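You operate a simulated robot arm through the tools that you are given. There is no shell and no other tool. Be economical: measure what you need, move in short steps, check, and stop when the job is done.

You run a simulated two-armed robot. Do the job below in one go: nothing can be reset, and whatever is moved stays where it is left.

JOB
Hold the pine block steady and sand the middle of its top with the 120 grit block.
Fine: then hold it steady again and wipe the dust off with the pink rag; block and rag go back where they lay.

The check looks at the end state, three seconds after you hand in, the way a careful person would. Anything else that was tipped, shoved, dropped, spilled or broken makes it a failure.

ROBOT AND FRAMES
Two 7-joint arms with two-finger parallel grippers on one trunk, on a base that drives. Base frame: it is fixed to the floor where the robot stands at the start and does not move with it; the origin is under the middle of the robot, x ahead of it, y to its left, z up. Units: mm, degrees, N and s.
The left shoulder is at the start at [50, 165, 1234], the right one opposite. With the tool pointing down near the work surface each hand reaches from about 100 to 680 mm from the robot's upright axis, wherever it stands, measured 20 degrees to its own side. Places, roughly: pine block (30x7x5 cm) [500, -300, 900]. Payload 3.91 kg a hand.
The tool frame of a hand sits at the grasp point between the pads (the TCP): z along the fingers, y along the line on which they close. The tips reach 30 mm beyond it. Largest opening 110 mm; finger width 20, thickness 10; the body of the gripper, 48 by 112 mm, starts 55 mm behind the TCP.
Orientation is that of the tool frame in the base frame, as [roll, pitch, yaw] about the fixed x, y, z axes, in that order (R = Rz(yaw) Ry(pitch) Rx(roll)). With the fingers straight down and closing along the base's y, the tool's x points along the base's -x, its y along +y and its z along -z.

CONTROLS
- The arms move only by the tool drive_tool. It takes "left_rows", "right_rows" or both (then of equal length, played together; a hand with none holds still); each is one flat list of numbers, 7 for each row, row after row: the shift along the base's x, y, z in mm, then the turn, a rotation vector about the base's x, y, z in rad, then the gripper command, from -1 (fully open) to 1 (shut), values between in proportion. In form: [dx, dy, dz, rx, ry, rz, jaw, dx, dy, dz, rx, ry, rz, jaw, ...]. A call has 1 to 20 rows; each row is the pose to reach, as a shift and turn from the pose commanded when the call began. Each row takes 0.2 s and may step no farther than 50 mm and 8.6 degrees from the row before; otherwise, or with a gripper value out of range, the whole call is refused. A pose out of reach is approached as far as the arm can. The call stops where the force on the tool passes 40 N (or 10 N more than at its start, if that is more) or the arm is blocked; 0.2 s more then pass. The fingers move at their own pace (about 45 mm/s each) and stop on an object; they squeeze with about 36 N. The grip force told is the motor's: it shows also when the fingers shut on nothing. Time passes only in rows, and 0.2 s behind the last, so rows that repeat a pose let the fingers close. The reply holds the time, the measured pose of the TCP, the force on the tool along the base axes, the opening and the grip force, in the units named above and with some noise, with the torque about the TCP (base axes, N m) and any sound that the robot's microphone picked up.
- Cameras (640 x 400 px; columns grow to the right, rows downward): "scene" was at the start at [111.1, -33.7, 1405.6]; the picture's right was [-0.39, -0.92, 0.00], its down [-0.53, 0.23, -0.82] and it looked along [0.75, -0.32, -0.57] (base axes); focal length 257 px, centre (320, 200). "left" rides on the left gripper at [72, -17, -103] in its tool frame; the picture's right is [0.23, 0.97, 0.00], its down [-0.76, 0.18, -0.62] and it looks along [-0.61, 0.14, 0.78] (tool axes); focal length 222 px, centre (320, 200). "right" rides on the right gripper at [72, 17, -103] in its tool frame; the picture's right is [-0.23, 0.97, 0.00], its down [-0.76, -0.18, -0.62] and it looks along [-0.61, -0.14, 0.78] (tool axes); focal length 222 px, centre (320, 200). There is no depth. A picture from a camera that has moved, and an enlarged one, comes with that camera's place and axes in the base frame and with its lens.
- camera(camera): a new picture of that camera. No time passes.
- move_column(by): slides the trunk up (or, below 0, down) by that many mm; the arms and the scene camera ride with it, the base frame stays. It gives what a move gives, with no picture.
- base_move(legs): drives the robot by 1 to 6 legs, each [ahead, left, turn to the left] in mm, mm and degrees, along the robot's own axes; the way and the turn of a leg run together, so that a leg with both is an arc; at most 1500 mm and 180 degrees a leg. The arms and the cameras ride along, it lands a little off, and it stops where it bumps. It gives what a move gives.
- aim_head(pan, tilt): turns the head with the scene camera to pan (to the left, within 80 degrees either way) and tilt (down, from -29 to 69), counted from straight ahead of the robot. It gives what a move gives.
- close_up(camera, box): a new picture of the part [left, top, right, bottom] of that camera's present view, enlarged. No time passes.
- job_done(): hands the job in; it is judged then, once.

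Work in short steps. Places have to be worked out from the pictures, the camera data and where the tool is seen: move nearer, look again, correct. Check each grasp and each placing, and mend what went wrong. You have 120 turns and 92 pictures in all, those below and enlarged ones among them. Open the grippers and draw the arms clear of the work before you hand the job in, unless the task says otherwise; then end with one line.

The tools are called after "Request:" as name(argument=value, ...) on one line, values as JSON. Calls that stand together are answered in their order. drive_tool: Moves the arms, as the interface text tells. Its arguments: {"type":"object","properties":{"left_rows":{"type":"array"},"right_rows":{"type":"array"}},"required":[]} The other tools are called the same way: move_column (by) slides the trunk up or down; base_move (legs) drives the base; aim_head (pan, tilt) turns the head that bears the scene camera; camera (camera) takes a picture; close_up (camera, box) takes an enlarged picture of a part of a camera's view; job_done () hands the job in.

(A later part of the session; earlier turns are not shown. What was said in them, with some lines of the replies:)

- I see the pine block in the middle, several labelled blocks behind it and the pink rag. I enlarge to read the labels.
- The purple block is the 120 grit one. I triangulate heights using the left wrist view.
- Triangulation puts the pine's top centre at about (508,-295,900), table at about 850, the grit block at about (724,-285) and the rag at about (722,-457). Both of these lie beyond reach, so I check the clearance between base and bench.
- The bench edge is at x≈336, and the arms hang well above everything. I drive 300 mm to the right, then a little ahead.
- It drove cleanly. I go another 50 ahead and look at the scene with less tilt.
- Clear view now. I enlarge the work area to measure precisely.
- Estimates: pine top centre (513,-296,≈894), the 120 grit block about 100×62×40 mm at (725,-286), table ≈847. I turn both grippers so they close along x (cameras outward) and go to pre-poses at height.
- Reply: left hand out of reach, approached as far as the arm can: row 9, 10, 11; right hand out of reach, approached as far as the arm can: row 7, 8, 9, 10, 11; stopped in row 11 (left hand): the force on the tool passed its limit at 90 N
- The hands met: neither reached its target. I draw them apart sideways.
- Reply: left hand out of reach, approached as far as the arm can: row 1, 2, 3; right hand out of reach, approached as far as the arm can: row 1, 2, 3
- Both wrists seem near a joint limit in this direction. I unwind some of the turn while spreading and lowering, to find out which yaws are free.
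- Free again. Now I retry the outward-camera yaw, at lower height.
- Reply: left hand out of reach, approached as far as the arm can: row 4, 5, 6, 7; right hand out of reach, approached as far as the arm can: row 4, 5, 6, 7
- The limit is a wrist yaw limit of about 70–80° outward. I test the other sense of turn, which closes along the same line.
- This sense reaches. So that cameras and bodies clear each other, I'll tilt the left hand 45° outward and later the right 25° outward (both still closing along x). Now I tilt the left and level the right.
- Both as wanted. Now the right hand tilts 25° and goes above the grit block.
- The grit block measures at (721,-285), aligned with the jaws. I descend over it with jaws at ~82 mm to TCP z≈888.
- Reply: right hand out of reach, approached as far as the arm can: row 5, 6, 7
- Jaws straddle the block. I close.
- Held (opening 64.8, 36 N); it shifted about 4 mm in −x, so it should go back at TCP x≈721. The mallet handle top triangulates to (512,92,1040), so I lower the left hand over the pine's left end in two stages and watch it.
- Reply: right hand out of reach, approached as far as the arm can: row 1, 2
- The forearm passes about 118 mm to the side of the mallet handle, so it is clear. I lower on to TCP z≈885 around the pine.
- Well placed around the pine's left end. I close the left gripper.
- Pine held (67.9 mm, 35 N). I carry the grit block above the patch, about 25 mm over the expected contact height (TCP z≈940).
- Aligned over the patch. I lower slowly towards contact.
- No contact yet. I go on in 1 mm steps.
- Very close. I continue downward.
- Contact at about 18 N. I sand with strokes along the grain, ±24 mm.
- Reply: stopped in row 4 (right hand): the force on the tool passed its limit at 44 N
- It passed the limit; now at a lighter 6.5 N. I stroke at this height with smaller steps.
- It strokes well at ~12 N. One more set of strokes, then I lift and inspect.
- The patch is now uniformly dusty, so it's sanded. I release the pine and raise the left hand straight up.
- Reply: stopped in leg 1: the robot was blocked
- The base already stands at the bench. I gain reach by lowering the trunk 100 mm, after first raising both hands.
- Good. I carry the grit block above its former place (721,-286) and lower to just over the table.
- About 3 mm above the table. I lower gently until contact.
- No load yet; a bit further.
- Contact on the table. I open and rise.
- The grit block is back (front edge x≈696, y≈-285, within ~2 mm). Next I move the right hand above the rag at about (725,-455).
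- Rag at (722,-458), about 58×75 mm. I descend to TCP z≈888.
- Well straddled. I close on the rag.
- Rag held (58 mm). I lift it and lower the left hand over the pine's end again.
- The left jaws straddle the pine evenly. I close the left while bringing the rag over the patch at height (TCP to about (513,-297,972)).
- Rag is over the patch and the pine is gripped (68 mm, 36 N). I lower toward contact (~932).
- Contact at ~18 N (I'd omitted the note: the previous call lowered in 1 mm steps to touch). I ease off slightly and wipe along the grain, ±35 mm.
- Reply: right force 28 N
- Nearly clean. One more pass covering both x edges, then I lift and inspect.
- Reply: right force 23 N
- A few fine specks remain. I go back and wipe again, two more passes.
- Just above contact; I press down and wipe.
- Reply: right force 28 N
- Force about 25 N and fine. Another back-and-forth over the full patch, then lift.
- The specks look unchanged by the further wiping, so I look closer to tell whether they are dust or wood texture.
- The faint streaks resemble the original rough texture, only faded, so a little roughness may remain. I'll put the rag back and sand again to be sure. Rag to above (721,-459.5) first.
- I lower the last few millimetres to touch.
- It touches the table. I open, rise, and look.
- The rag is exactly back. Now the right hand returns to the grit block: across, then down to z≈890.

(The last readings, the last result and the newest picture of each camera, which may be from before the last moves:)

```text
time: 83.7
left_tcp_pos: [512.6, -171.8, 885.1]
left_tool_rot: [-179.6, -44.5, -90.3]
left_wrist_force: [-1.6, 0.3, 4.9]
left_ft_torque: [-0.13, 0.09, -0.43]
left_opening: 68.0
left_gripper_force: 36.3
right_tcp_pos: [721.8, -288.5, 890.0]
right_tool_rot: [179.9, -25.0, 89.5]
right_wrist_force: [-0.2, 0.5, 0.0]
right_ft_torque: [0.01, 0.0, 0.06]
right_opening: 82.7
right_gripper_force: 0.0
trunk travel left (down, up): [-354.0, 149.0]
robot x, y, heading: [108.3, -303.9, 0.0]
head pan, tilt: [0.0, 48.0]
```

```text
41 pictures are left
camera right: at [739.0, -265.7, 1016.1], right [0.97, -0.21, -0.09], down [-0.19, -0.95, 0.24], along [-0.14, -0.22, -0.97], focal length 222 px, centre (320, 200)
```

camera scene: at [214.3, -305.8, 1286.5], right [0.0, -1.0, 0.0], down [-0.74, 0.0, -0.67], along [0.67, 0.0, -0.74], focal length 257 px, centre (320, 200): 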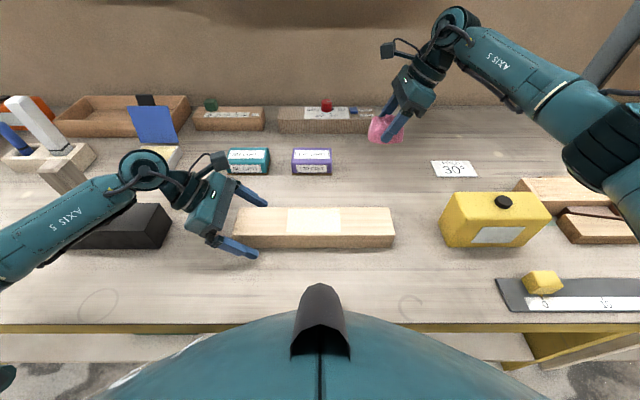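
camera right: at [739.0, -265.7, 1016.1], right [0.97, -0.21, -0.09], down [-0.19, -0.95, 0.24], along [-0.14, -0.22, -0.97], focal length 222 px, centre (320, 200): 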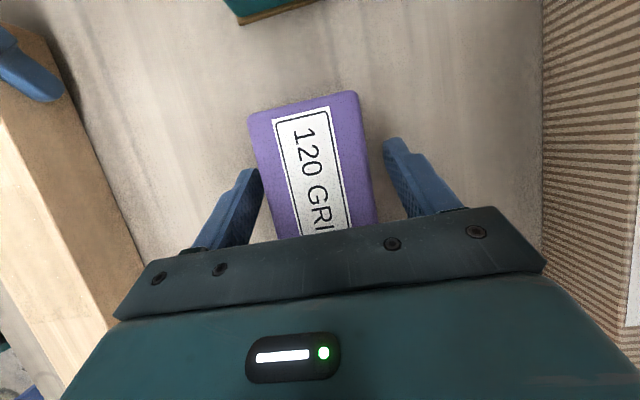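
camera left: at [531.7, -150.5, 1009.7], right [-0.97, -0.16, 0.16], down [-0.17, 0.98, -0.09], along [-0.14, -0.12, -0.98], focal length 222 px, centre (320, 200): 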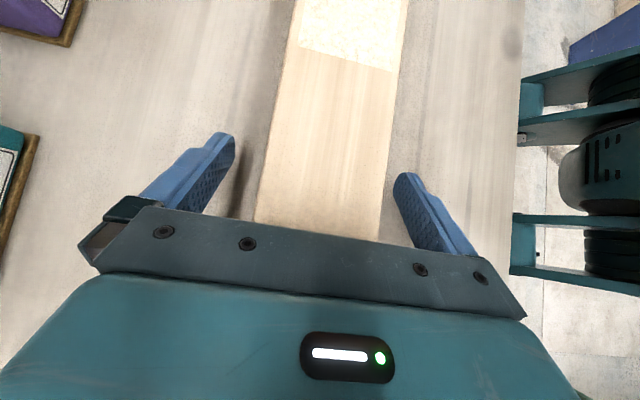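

Straddled with a slight offset; I shift −2 mm, close, and lift.

Request:
drive_tool(right_rows=[-2, 0, 0, 0, 0, 0, -0.5, -2, 0, 0, 0, 0, 0, 0.3, -2, 0, 0, 0, 0, 0, 1, -2, 0, 0, 0, 0, 0, 1, -2, 0, 0, 0, 0, 0, 1, -2, 0, 20, 0, 0, 0, 1, -2, 0, 60, 0, 0, 0, 1, -2, 0, 85, 0, 0, 0, 1, -45, -2, 85, 0, 0, 0, 1, -90, -4, 85, 0, 0, 0, 1, -135, -6, 85, 0, 0, 0, 1, -180, -8, 80, 0, 0, 0, 1, -208, -9, 70, 0, 0, 0, 1, -208, -9, 55, 0, 0, 0, 1])

Request:
close_up(camera="scene", box=[200, 110, 420, 260])

```text
time: 86.7
left_tcp_pos: [512.5, -169.9, 886.2]
left_tool_rot: [-179.8, -44.5, -90.2]
left_wrist_force: [-0.1, -0.7, 3.3]
left_ft_torque: [-0.01, 0.23, 0.1]
left_opening: 67.9
left_gripper_force: 36.2
right_tcp_pos: [512.8, -299.3, 946.1]
right_tool_rot: [179.9, -25.1, 89.4]
right_wrist_force: [0.2, -0.3, -2.0]
right_ft_torque: [0.0, 0.03, 0.01]
right_opening: 64.6
right_gripper_force: 37.0
trunk travel left (down, up): [-354.0, 149.0]
robot x, y, heading: [107.0, -307.8, 0.1]
head pan, tilt: [0.0, 48.0]
```

```text
2.67 times, centred on (310, 185) of scene
camera zoom: at [214.1, -305.9, 1286.5], right [0.0, -1.0, 0.0], down [-0.74, 0.0, -0.67], along [0.67, 0.0, -0.74], focal length 686 px, centre (347, 240)
```

zoom: 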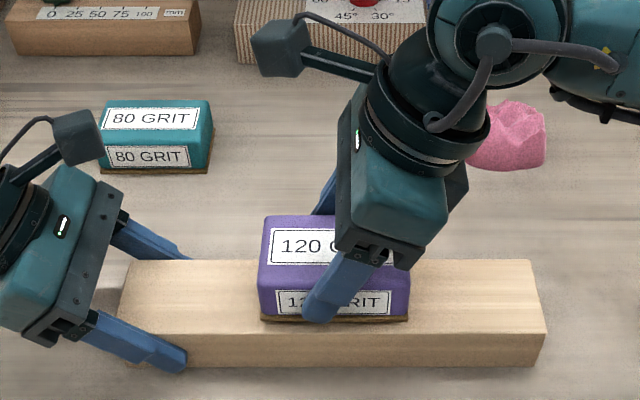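

Over the patch, held. I lower to contact (~934.5).

Request:
drive_tool(right_rows=[0, 1, -5, 0, 0, 0, 1, 0, 1, -9, 0, 0, 0, 1, 0, 1, -11, 0, 0, 0, 1, 0, 1, -12, 0, 0, 0, 1, 0, 1, -12.8, 0, 0, 0, 1])

```text
time: 87.8
left_tcp_pos: [511.7, -170.5, 885.5]
left_tool_rot: [-179.7, -44.5, -90.2]
left_wrist_force: [8.1, 2.2, -4.1]
left_ft_torque: [-1.29, 0.18, 0.22]
left_opening: 68.1
left_gripper_force: 35.6
right_tcp_pos: [512.4, -296.0, 935.8]
right_tool_rot: [179.7, -25.3, 89.6]
right_wrist_force: [-8.0, -9.6, 29.9]
right_ft_torque: [-1.04, 0.97, 0.13]
right_opening: 64.6
right_gripper_force: 35.6
trunk travel left (down, up): [-354.0, 149.0]
robot x, y, heading: [106.3, -306.8, -0.2]
head pan, tilt: [0.0, 48.0]
```

30 N, a bit hard; I ease 1.3 mm and stroke.

Request:
drive_tool(right_rows=[0, 0, 1.3, 0, 0, 0, 1, 0, 6, 1.3, 0, 0, 0, 1, 0, 12, 1.3, 0, 0, 0, 1, 0, 18, 1.3, 0, 0, 0, 1, 0, 24, 1.3, 0, 0, 0, 1, 0, 18, 1.3, 0, 0, 0, 1, 0, 12, 1.3, 0, 0, 0, 1, 0, 6, 1.3, 0, 0, 0, 1, 0, 0, 1.3, 0, 0, 0, 1, 0, -6, 1.3, 0, 0, 0, 1, 0, -12, 1.3, 0, 0, 0, 1, 0, -18, 1.3, 0, 0, 0, 1, 0, -24, 1.3, 0, 0, 0, 1, 0, -18, 1.3, 0, 0, 0, 1, 0, -12, 1.3, 0, 0, 0, 1, 0, -6, 1.3, 0, 0, 0, 1, 0, 0, 1.3, 0, 0, 0, 1, 0, 6, 1.3, 0, 0, 0, 1, 0, 12, 1.3, 0, 0, 0, 1])

Request:
close_up(camera="scene", box=[200, 180, 420, 260])

```text
time: 88.4
left_tcp_pos: [512.5, -169.4, 884.7]
left_tool_rot: [-179.8, -44.3, -90.1]
left_wrist_force: [-1.8, -0.1, 5.9]
left_ft_torque: [0.96, 0.28, 0.0]
left_opening: 67.8
left_gripper_force: 35.8
right_tcp_pos: [513.3, -295.3, 934.9]
right_tool_rot: [179.8, -25.0, 89.5]
right_wrist_force: [-2.5, -4.9, 5.9]
right_ft_torque: [0.22, 0.36, 0.24]
right_opening: 64.7
right_gripper_force: 36.2
trunk travel left (down, up): [-354.0, 149.0]
robot x, y, heading: [103.8, -308.1, -0.1]
head pan, tilt: [0.0, 48.0]
stopped in row 2 (right hand): the force on the tool passed its limit at 45 N (the readings are from after the stop); the commanded pose is now the measured one
```

```text
2.91 times, centred on (310, 220) of scene
camera zoom: at [212.9, -306.9, 1286.4], right [0.0, -1.0, 0.0], down [-0.74, 0.0, -0.67], along [0.67, 0.0, -0.74], focal length 748 px, centre (349, 142)
```

zoom: 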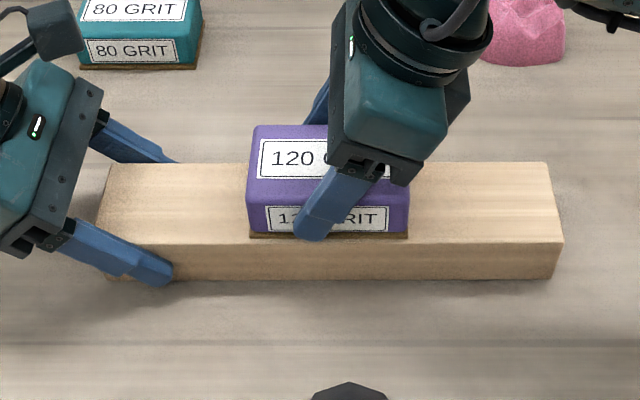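

Now relaxed to ~6 N after the stop, as in the first round. I stroke from here at this height.

Request:
drive_tool(right_rows=[0, 5, 0, 0, 0, 0, 1, 0, 10, 0, 0, 0, 0, 1, 0, 15, 0, 0, 0, 0, 1, 0, 20, 0, 0, 0, 0, 1, 0, 15, 0, 0, 0, 0, 1, 0, 9, 0, 0, 0, 0, 1, 0, 3, 0, 0, 0, 0, 1, 0, -3, 0, 0, 0, 0, 1, 0, -9, 0, 0, 0, 0, 1, 0, -15, 0, 0, 0, 0, 1, 0, -21, 0, 0, 0, 0, 1, 0, -26, 0, 0, 0, 0, 1, 0, -21, 0, 0, 0, 0, 1, 0, -15, 0, 0, 0, 0, 1, 0, -9, 0, 0, 0, 0, 1, 0, -3, 0, 0, 0, 0, 1, 0, 3, 0, 0, 0, 0, 1, 0, 9, 0, 0, 0, 0, 1, 0, 15, 0, 0, 0, 0, 1, 0, 20, 0, 0, 0, 0, 1])

Request:
drive_tool(right_rows=[0, -6, 0, 0, 0, 0, 1, 0, -12, 0, 0, 0, 0, 1, 0, -18, 0, 0, 0, 0, 1, 0, -24, 0, 0, 0, 0, 1, 0, -30, 0, 0, 0, 0, 1, 0, -36, 0, 0, 0, 0, 1, 0, -42, 0, 0, 0, 0, 1, 0, -46, 0, 0, 0, 0, 1, 0, -40, 0, 0, 0, 0, 1, 0, -34, 0, 0, 0, 0, 1, 0, -28, 0, 0, 0, 0, 1, 0, -22, 0, 0, 0, 0, 1, 0, -16, 0, 0, 0, 0, 1, 0, -10, 0, 0, 0, 0, 1, 0, -4, 0, 0, 0, 0, 1, 0, 0, 0, 0, 0, 0, 1, 0, -6, 0, 0, 0, 0, 1, 0, -12, 0, 0, 0, 0, 1, 0, -18, 0, 0, 0, 0, 1, 0, -22, 0, 0, 0, 0, 1])

```text
time: 92.6
left_tcp_pos: [512.2, -169.7, 886.0]
left_tool_rot: [-179.7, -44.1, -90.1]
left_wrist_force: [-0.9, 8.1, 11.8]
left_ft_torque: [0.65, 0.78, -0.54]
left_opening: 68.2
left_gripper_force: 34.9
right_tcp_pos: [513.1, -274.0, 935.9]
right_tool_rot: [179.6, -25.0, 89.6]
right_wrist_force: [-1.7, -13.9, 16.8]
right_ft_torque: [-0.18, 0.36, 0.31]
right_opening: 64.8
right_gripper_force: 35.9
trunk travel left (down, up): [-354.0, 149.0]
robot x, y, heading: [105.9, -307.4, -0.2]
head pan, tilt: [0.0, 48.0]
```

```text
time: 96.8
left_tcp_pos: [511.7, -169.1, 885.1]
left_tool_rot: [-179.9, -44.4, -90.1]
left_wrist_force: [-1.6, -1.8, 7.9]
left_ft_torque: [-1.2, -0.22, 0.4]
left_opening: 67.9
left_gripper_force: 36.1
right_tcp_pos: [513.8, -295.0, 935.5]
right_tool_rot: [179.7, -24.9, 89.5]
right_wrist_force: [0.6, 7.9, 7.8]
right_ft_torque: [0.79, -0.06, -0.06]
right_opening: 64.8
right_gripper_force: 36.3
trunk travel left (down, up): [-354.0, 149.0]
robot x, y, heading: [108.9, -307.6, -0.2]
head pan, tilt: [0.0, 48.0]
```

Two full rounds done at ~8–17 N. I lift off and look.

Request:
drive_tool(right_rows=[0, 0, 20, 0, 0, 0, 1, 10, 0, 55, 0, 0, 0, 1, 55, 3, 60, 0, 0, 0, 1, 100, 5, 60, 0, 0, 0, 1])

Request:
close_up(camera="scene", box=[260, 195, 380, 260])

```text
time: 97.8
left_tcp_pos: [513.2, -168.2, 885.4]
left_tool_rot: [-179.8, -44.2, -90.1]
left_wrist_force: [-1.4, 1.7, 12.8]
left_ft_torque: [-0.61, 0.53, -0.5]
left_opening: 68.0
left_gripper_force: 35.8
right_tcp_pos: [612.7, -294.0, 995.7]
right_tool_rot: [179.7, -24.9, 89.6]
right_wrist_force: [-0.4, -0.1, -1.8]
right_ft_torque: [0.0, 0.02, 0.01]
right_opening: 64.7
right_gripper_force: 35.8
trunk travel left (down, up): [-354.0, 149.0]
robot x, y, heading: [107.0, -307.4, -0.2]
head pan, tilt: [0.0, 48.0]
```

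```text
5.33 times, centred on (320, 228) of scene
camera zoom: at [213.3, -306.1, 1286.6], right [0.0, -1.0, 0.0], down [-0.74, 0.0, -0.67], along [0.67, 0.0, -0.74], focal length 1371 px, centre (320, 53)
```

zoom: 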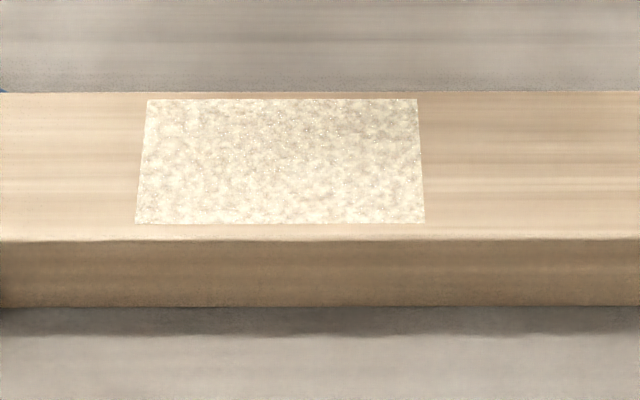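

Fresh dust covers the patch evenly. Grit block back: this time it was gripped at TCP (720,-288,890).

Request:
drive_tool(right_rows=[40, 2, 0, 0, 0, 0, 1, 80, 4, 0, 0, 0, 0, 1, 107, 6, 0, 0, 0, 0, 1, 107, 6, -40, 0, 0, 0, 1, 107, 6, -80, 0, 0, 0, 1, 107, 6, -98, 0, 0, 0, 1, 107, 6, -101, 0, 0, 0, 1, 107, 6, -103, 0, 0, 0, 1])

```text
time: 99.6
left_tcp_pos: [513.6, -170.3, 886.2]
left_tool_rot: [-179.8, -44.4, -90.1]
left_wrist_force: [-3.1, 0.8, 13.7]
left_ft_torque: [0.19, 0.34, 0.0]
left_opening: 68.0
left_gripper_force: 35.9
right_tcp_pos: [721.0, -283.9, 891.8]
right_tool_rot: [179.7, -25.0, 89.5]
right_wrist_force: [0.8, 0.4, -1.7]
right_ft_torque: [0.0, 0.01, -0.01]
right_opening: 64.6
right_gripper_force: 36.2
trunk travel left (down, up): [-354.0, 149.0]
robot x, y, heading: [107.0, -304.3, -0.3]
head pan, tilt: [0.0, 48.0]
```

Nearly down; y needs about −3 mm. I lower until it touches.

Request:
drive_tool(right_rows=[-0.5, -2, 0, 0, 0, 0, 1, -0.5, -2.5, -1, 0, 0, 0, 1, -0.5, -2.5, -2, 0, 0, 0, 1, -0.5, -2.5, -3, 0, 0, 0, 1])

```text
time: 100.6
left_tcp_pos: [514.0, -169.5, 885.1]
left_tool_rot: [-179.8, -44.2, -90.1]
left_wrist_force: [0.2, 0.7, 11.2]
left_ft_torque: [-0.3, 0.47, -0.33]
left_opening: 68.1
left_gripper_force: 35.1
right_tcp_pos: [720.0, -288.2, 890.5]
right_tool_rot: [179.5, -25.0, 89.5]
right_wrist_force: [0.1, -0.5, 5.2]
right_ft_torque: [0.06, 0.16, 0.01]
right_opening: 64.4
right_gripper_force: 36.0
trunk travel left (down, up): [-354.0, 149.0]
robot x, y, heading: [104.6, -308.9, -0.2]
head pan, tilt: [0.0, 48.0]
```

Touching at ~5 N. I open, rise, and go over to above the rag.

Request:
drive_tool(right_rows=[0, 0, 0, 0, 0, 0, 0.2, 0, 0, 0, 0, 0, 0, -0.5, 0, 0, 0, 0, 0, 0, -0.5, 0, 0, 0, 0, 0, 0, -0.5, 0, 0, 20, 0, 0, 0, -0.5, 0, 0, 60, 0, 0, 0, -0.5, 0, 0, 100, 0, 0, 0, -0.5, 0, -45, 100, 0, 0, 0, -0.6, 0, -90, 100, 0, 0, 0, -0.6, 0, -135, 100, 0, 0, 0, -0.6, 1, -171, 100, 0, 0, 0, -0.6, 1, -171, 90, 0, 0, 0, -0.6])

Request:
close_up(camera="scene", box=[200, 110, 420, 260])

Request:
camera(camera="right")

```text
time: 103.2
left_tcp_pos: [513.2, -168.7, 885.5]
left_tool_rot: [-179.9, -44.3, -90.2]
left_wrist_force: [-0.2, 0.8, 12.5]
left_ft_torque: [0.12, 0.27, -0.17]
left_opening: 68.2
left_gripper_force: 35.6
right_tcp_pos: [722.0, -461.0, 980.0]
right_tool_rot: [179.7, -25.0, 89.6]
right_wrist_force: [-0.3, 0.0, 1.1]
right_ft_torque: [0.0, 0.03, 0.01]
right_opening: 88.2
right_gripper_force: 0.1
trunk travel left (down, up): [-354.0, 149.0]
robot x, y, heading: [104.8, -308.6, -0.1]
head pan, tilt: [0.0, 48.0]
```

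```text
2.67 times, centred on (310, 185) of scene
camera zoom: at [213.4, -306.3, 1286.6], right [0.0, -1.0, 0.0], down [-0.74, 0.0, -0.67], along [0.67, 0.0, -0.74], focal length 686 px, centre (347, 240)
```

zoom: 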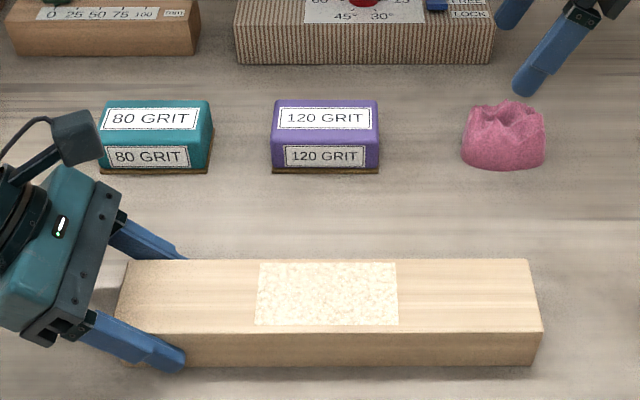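

```text
36 pictures are left
camera right: at [738.8, -438.0, 1106.3], right [0.97, -0.22, -0.09], down [-0.19, -0.95, 0.24], along [-0.14, -0.22, -0.97], focal length 222 px, centre (320, 200)
```

right: 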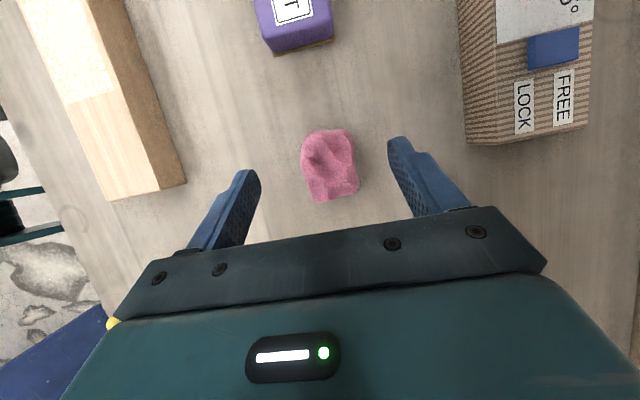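

All in place. The right descends on the rag and closes, while the left briefly releases and re-grips the pine to shed its preload.

Request:
drive_tool(left_rows=[0, 0, 0, 0, 0, 0, 0, 0, 0, 0, 0, 0, 0, -0.6, 0, 0, 0, 0, 0, 0, -0.6, 0, 0, 0, 0, 0, 0, 0, 0, 0, 0, 0, 0, 0, 0.5, 0, 0, 0, 0, 0, 0, 1, 0, 0, 0, 0, 0, 0, 1, 0, 0, 0, 0, 0, 0, 1, 0, 0, 0, 0, 0, 0, 1, 0, 0, 0, 0, 0, 0, 1], right_rows=[0, 1, -25, 0, 0, 0, -0.6, 0, 1, -55, 0, 0, 0, -0.6, 0, 1, -80, 0, 0, 0, -0.6, 0, 1, -92, 0, 0, 0, -0.6, 0, 1, -92, 0, 0, 0, -0.6, 0, 1, -92, 0, 0, 0, 0.2, 0, 1, -92, 0, 0, 0, 1, 0, 1, -92, 0, 0, 0, 1, 0, 1, -92, 0, 0, 0, 1, 0, 1, -92, 0, 0, 0, 1])

Request:
close_up(camera="scene", box=[200, 110, 420, 260])

```text
time: 105.4
left_tcp_pos: [513.8, -169.5, 884.0]
left_tool_rot: [179.9, -44.1, -89.9]
left_wrist_force: [-1.8, 0.1, -0.5]
left_ft_torque: [0.36, 0.06, -0.09]
left_opening: 67.9
left_gripper_force: 36.6
right_tcp_pos: [722.7, -456.8, 887.4]
right_tool_rot: [179.9, -24.9, 89.5]
right_wrist_force: [-0.5, 0.2, 0.5]
right_ft_torque: [-0.03, 0.03, -0.02]
right_opening: 58.1
right_gripper_force: 36.0
trunk travel left (down, up): [-354.0, 149.0]
robot x, y, heading: [107.7, -307.7, 0.1]
head pan, tilt: [0.0, 48.0]
```

```text
2.67 times, centred on (310, 185) of scene
camera zoom: at [214.4, -306.0, 1286.4], right [0.0, -1.0, 0.0], down [-0.74, 0.0, -0.67], along [0.67, 0.0, -0.74], focal length 686 px, centre (347, 240)
```

zoom: 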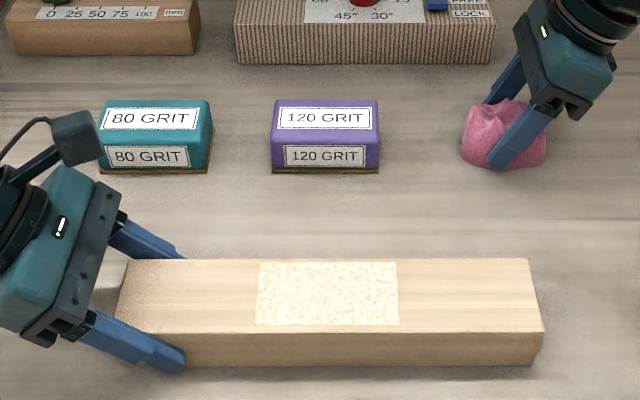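

Both grips good. I lift the rag and carry it over the patch to just above contact.

Request:
drive_tool(right_rows=[0, 0, 20, 0, 0, 0, 1, 0, 0, 60, 0, 0, 0, 1, 0, 0, 90, 0, 0, 0, 1, -35, 26, 90, 0, 0, 0, 1, -70, 53, 90, 0, 0, 0, 1, -105, 80, 90, 0, 0, 0, 1, -140, 107, 90, 0, 0, 0, 1, -175, 134, 88, 0, 0, 0, 1, -209, 160, 80, 0, 0, 0, 1, -209, 160, 60, 0, 0, 0, 1, -209, 160, 49, 0, 0, 0, 1, -209, 160, 47, 0, 0, 0, 1])

```text
time: 108.0
left_tcp_pos: [512.9, -167.5, 884.6]
left_tool_rot: [180.0, -44.3, -89.9]
left_wrist_force: [0.4, 0.0, 0.3]
left_ft_torque: [0.45, -0.01, -0.02]
left_opening: 68.0
left_gripper_force: 36.1
right_tcp_pos: [512.4, -297.7, 932.5]
right_tool_rot: [179.8, -25.0, 89.5]
right_wrist_force: [-0.3, 0.1, -0.5]
right_ft_torque: [0.0, 0.01, 0.01]
right_opening: 57.8
right_gripper_force: 35.5
trunk travel left (down, up): [-354.0, 149.0]
robot x, y, heading: [104.9, -308.5, -0.5]
head pan, tilt: [0.0, 48.0]
```

Still without load; I press down a little in 1 mm steps.

Request:
drive_tool(right_rows=[0, 0, -1, 0, 0, 0, 1, 0, 0, -2, 0, 0, 0, 1])

```text
time: 108.6
left_tcp_pos: [512.7, -168.0, 884.7]
left_tool_rot: [-180.0, -44.3, -90.0]
left_wrist_force: [0.5, 0.8, -0.4]
left_ft_torque: [0.29, 0.08, -0.01]
left_opening: 67.8
left_gripper_force: 36.6
right_tcp_pos: [512.7, -297.6, 933.2]
right_tool_rot: [179.6, -24.9, 89.5]
right_wrist_force: [-1.0, -1.3, 2.3]
right_ft_torque: [-0.03, 0.02, -0.02]
right_opening: 58.0
right_gripper_force: 36.0
trunk travel left (down, up): [-354.0, 149.0]
robot x, y, heading: [104.5, -302.4, 0.1]
head pan, tilt: [0.0, 48.0]
```

Touching. I press ~1 mm more and wipe ±38 mm across the patch with slight x shifts.

Request:
drive_tool(right_rows=[0, 0, -1, 0, 0, 0, 1, -2, 8, -1, 0, 0, 0, 1, -3, 16, -1, 0, 0, 0, 1, -3, 24, -1, 0, 0, 0, 1, -3, 32, -1, 0, 0, 0, 1, -3, 38, -1, 0, 0, 0, 1, 3, 38, -1, 0, 0, 0, 1, 3, 30, -1, 0, 0, 0, 1, 3, 22, -1, 0, 0, 0, 1, 3, 14, -1, 0, 0, 0, 1, 3, 6, -1, 0, 0, 0, 1, 3, -2, -1, 0, 0, 0, 1, 3, -10, -1, 0, 0, 0, 1, 3, -18, -1, 0, 0, 0, 1, 3, -26, -1, 0, 0, 0, 1, 3, -36, -1, 0, 0, 0, 1, -3, -36, -1, 0, 0, 0, 1, -3, -28, -1, 0, 0, 0, 1, -3, -20, -1, 0, 0, 0, 1, -3, -12, -1, 0, 0, 0, 1])

Request:
drive_tool(right_rows=[0, 8, 0, 0, 0, 0, 1, 0, 16, 0, 0, 0, 0, 1, 0, 24, 0, 0, 0, 0, 1, 0, 32, 0, 0, 0, 0, 1, 0, 40, 0, 0, 0, 0, 1, 0, 48, 0, 0, 0, 0, 1, 4, 48, 0, 0, 0, 0, 1, 6, 40, 0, 0, 0, 0, 1, 6, 32, 0, 0, 0, 0, 1, 6, 24, 0, 0, 0, 0, 1, 6, 16, 0, 0, 0, 0, 1, 6, 8, 0, 0, 0, 0, 1, 6, 0, 0, 0, 0, 0, 1, 6, -8, 0, 0, 0, 0, 1, 6, -16, 0, 0, 0, 0, 1, 3, -24, 0, 0, 0, 0, 1, 0, -16, 0, 0, 0, 0, 1, 0, -8, 0, 0, 0, 0, 1, 0, 0, 0, 0, 0, 0, 1, 0, 8, 0, 0, 0, 0, 1])

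Request:
drive_tool(right_rows=[0, 8, 0, 0, 0, 0, 1, 0, 16, 0, 0, 0, 0, 1, 0, 24, 0, 0, 0, 0, 1, 0, 32, 0, 0, 0, 0, 1, 5, 38, 0, 0, 0, 0, 1, 5, 30, 0, 0, 0, 0, 1, 5, 22, 0, 0, 0, 0, 1, 5, 14, 0, 0, 0, 0, 1, 5, 6, 0, 0, 0, 0, 1, 5, -2, 0, 0, 0, 0, 1, 5, -10, 0, 0, 0, 0, 1, 5, -18, 0, 0, 0, 0, 1, 5, -26, 0, 0, 0, 0, 1, 5, -34, 0, 0, 0, 0, 1, 5, -34, 20, 0, 0, 0, 1, 15, -36, 55, 0, 0, 0, 1, 60, -40, 60, 0, 0, 0, 1, 105, -50, 60, 0, 0, 0, 1])

Request:
close_up(camera="scene", box=[280, 205, 345, 240])

```text
time: 112.8
left_tcp_pos: [511.4, -169.6, 884.2]
left_tool_rot: [-180.0, -44.3, -90.0]
left_wrist_force: [-2.1, 8.2, -9.1]
left_ft_torque: [-0.9, 0.23, -0.72]
left_opening: 67.8
left_gripper_force: 36.0
right_tcp_pos: [510.3, -309.5, 932.1]
right_tool_rot: [179.5, -25.0, 89.4]
right_wrist_force: [-0.9, -13.7, 27.4]
right_ft_torque: [-0.38, -0.07, 0.0]
right_opening: 57.5
right_gripper_force: 35.8
trunk travel left (down, up): [-354.0, 149.0]
robot x, y, heading: [104.5, -306.9, -0.0]
head pan, tilt: [0.0, 48.0]
```

```text
time: 117.0
left_tcp_pos: [512.3, -168.9, 884.9]
left_tool_rot: [-179.8, -44.1, -90.1]
left_wrist_force: [-2.8, 8.7, 0.6]
left_ft_torque: [1.17, 0.46, -1.0]
left_opening: 67.9
left_gripper_force: 36.1
right_tcp_pos: [509.2, -302.7, 931.9]
right_tool_rot: [179.7, -24.9, 89.6]
right_wrist_force: [-0.3, -8.3, 16.2]
right_ft_torque: [-0.25, -0.02, 0.04]
right_opening: 57.9
right_gripper_force: 36.2
trunk travel left (down, up): [-354.0, 149.0]
robot x, y, heading: [106.6, -305.5, -0.1]
head pan, tilt: [0.0, 48.0]
```

```text
time: 120.8
left_tcp_pos: [513.2, -168.9, 884.3]
left_tool_rot: [-179.8, -44.2, -90.1]
left_wrist_force: [-0.7, 3.0, 5.5]
left_ft_torque: [0.33, 0.35, -0.31]
left_opening: 68.1
left_gripper_force: 36.1
right_tcp_pos: [616.1, -352.2, 990.5]
right_tool_rot: [179.8, -24.9, 89.6]
right_wrist_force: [0.5, 0.0, -1.3]
right_ft_torque: [0.0, -0.02, 0.03]
right_opening: 57.7
right_gripper_force: 36.3
trunk travel left (down, up): [-354.0, 149.0]
robot x, y, heading: [107.1, -308.0, -0.2]
head pan, tilt: [0.0, 48.0]
```

```text
9.85 times, centred on (312, 222) of scene
camera zoom: at [213.8, -305.9, 1286.5], right [0.0, -1.0, 0.0], down [-0.74, 0.0, -0.67], along [0.67, 0.0, -0.74], focal length 2532 px, centre (394, -22)
```

zoom: 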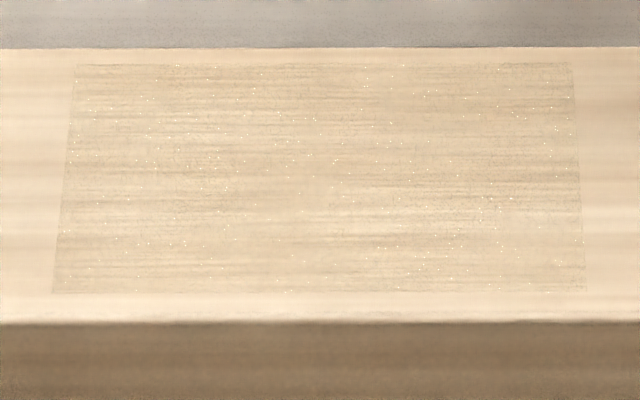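

The same faint pattern again: it's the finished wood texture, sanded and dust-free. I return the rag to (722,-459).

Request:
drive_tool(right_rows=[30, -30, 0, 0, 0, 0, 1, 60, -60, 0, 0, 0, 0, 1, 90, -90, 0, 0, 0, 0, 1, 106, -106, 0, 0, 0, 0, 1, 106, -106, -40, 0, 0, 0, 1, 106, -106, -80, 0, 0, 0, 1, 106, -106, -96, 0, 0, 0, 1, 106, -106, -99, 0, 0, 0, 1])

```text
time: 122.6
left_tcp_pos: [513.7, -169.4, 884.9]
left_tool_rot: [-179.9, -44.3, -90.2]
left_wrist_force: [0.3, 4.7, 5.5]
left_ft_torque: [0.96, 0.11, -0.04]
left_opening: 68.1
left_gripper_force: 35.7
right_tcp_pos: [722.5, -458.3, 891.1]
right_tool_rot: [179.8, -25.0, 89.5]
right_wrist_force: [0.4, -0.4, -0.4]
right_ft_torque: [0.01, 0.01, 0.01]
right_opening: 58.2
right_gripper_force: 36.6
trunk travel left (down, up): [-354.0, 149.0]
robot x, y, heading: [104.6, -306.3, -0.0]
head pan, tilt: [0.0, 48.0]
```

I lower gently until it touches.

Request:
drive_tool(right_rows=[0, -1, -1, 0, 0, 0, 1, 0, -1, -2, 0, 0, 0, 1, 0, -1, -3, 0, 0, 0, 1, 0, -1, -4, 0, 0, 0, 1])

```text
time: 123.6
left_tcp_pos: [512.9, -168.9, 885.6]
left_tool_rot: [-180.0, -44.3, -90.0]
left_wrist_force: [1.2, 3.7, 5.5]
left_ft_torque: [0.94, 0.01, -0.03]
left_opening: 68.1
left_gripper_force: 35.6
right_tcp_pos: [721.3, -458.5, 887.9]
right_tool_rot: [179.7, -24.9, 89.4]
right_wrist_force: [0.6, 0.2, 0.0]
right_ft_torque: [-0.02, 0.01, 0.01]
right_opening: 57.8
right_gripper_force: 36.6
trunk travel left (down, up): [-354.0, 149.0]
robot x, y, heading: [103.7, -308.0, -0.0]
head pan, tilt: [0.0, 48.0]
```

A last millimetre, then I open the right hand and rise; the left opens and rises from the pine as well.

Request:
drive_tool(left_rows=[0, 0, 0, 0, 0, 0, 1, 0, 0, 0, 0, 0, 0, 0, 0, 0, 0, 0, 0, 0, -1, 0, 0, 0, 0, 0, 0, -1, 0, 0, 0, 0, 0, 0, -1, 0, 0, 25, 0, 0, 0, -1, 0, 0, 65, 0, 0, 0, -1, 0, 0, 110, 0, 0, 0, -1], right_rows=[0, 0, -1, 0, 0, 0, 1, 0, 0, -1, 0, 0, 0, 0.2, 0, 0, -1, 0, 0, 0, -0.6, 0, 0, -1, 0, 0, 0, -0.6, 0, 0, -1, 0, 0, 0, -0.6, 0, 0, 25, 0, 0, 0, -0.6, 0, 0, 65, 0, 0, 0, -0.6, 0, 0, 110, 0, 0, 0, -0.6])

Request:
camera(camera="scene")

Request:
close_up(camera="scene", box=[200, 110, 420, 260])

```text
time: 125.4
left_tcp_pos: [512.6, -168.3, 995.0]
left_tool_rot: [180.0, -44.1, -90.0]
left_wrist_force: [0.7, 0.2, 0.2]
left_ft_torque: [-0.06, 0.03, 0.02]
left_opening: 109.9
left_gripper_force: 0.1
right_tcp_pos: [720.3, -457.5, 998.3]
right_tool_rot: [179.7, -24.8, 89.5]
right_wrist_force: [0.0, 0.1, -0.5]
right_ft_torque: [0.02, 0.03, 0.0]
right_opening: 88.2
right_gripper_force: 0.0
trunk travel left (down, up): [-354.0, 149.0]
robot x, y, heading: [104.8, -306.6, -0.2]
head pan, tilt: [0.0, 48.0]
```

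```text
33 pictures are left
camera scene: at [213.8, -305.9, 1286.4], right [0.0, -1.0, 0.0], down [-0.74, 0.0, -0.67], along [0.67, 0.0, -0.74], focal length 257 px, centre (320, 200)
```

scene: 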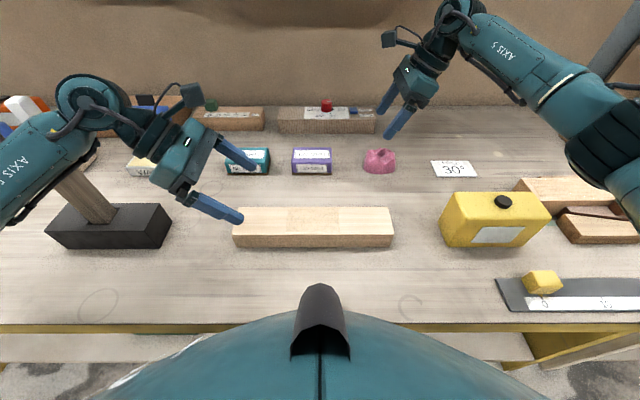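

```text
2.67 times, centred on (310, 185) of scene
camera zoom: at [213.8, -305.9, 1286.4], right [0.0, -1.0, 0.0], down [-0.74, 0.0, -0.67], along [0.67, 0.0, -0.74], focal length 686 px, centre (347, 240)
```

zoom: 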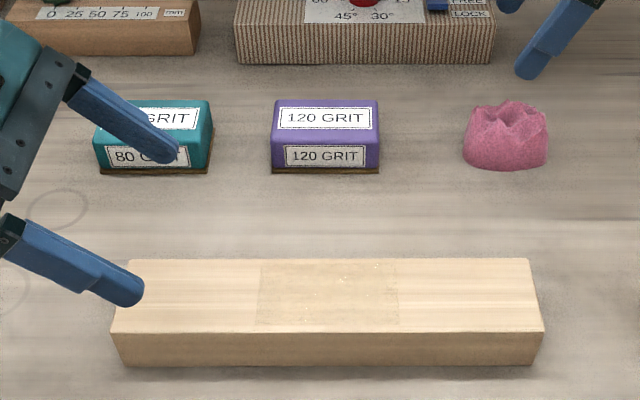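

All is in place: pine sanded and clean, grit block and rag where they lay. I draw both hands higher, with the grippers open.

Request:
drive_tool(left_rows=[0, 0, 30, 0, 0, 0, -1, 0, 0, 60, 0, 0, 0, -1], right_rows=[-20, 0, 30, 0, 0, 0, -1, -40, 0, 60, 0, 0, 0, -1])

Request:
camera(camera="scene")

```text
time: 126.0
left_tcp_pos: [509.7, -169.0, 1054.2]
left_tool_rot: [-179.9, -44.2, -89.9]
left_wrist_force: [-0.8, 0.4, 0.7]
left_ft_torque: [-0.02, -0.04, 0.0]
left_opening: 110.2
left_gripper_force: 0.1
right_tcp_pos: [678.8, -459.5, 1058.1]
right_tool_rot: [179.8, -24.9, 89.4]
right_wrist_force: [-0.1, 0.2, -0.3]
right_ft_torque: [-0.03, 0.02, 0.02]
right_opening: 110.3
right_gripper_force: 0.2
trunk travel left (down, up): [-354.0, 149.0]
robot x, y, heading: [107.7, -306.5, -0.4]
head pan, tilt: [0.0, 48.0]
```

```text
31 pictures are left
camera scene: at [213.9, -306.2, 1286.5], right [0.0, -1.0, 0.0], down [-0.74, 0.0, -0.67], along [0.67, 0.0, -0.74], focal length 257 px, centre (320, 200)
```

scene: 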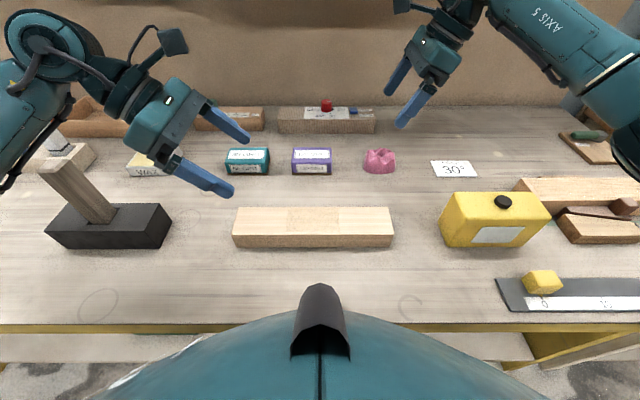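

Everything stands undisturbed and the arms are clear. I hand in.

Request:
job_done()

```text
The job is handed in.
```

The middle of the pine block's top is sanded with the 120 grit block and wiped clean with the pink rag, with the left hand holding the pine each time; the grit block and rag are back where they lay, to within a few millimetres.
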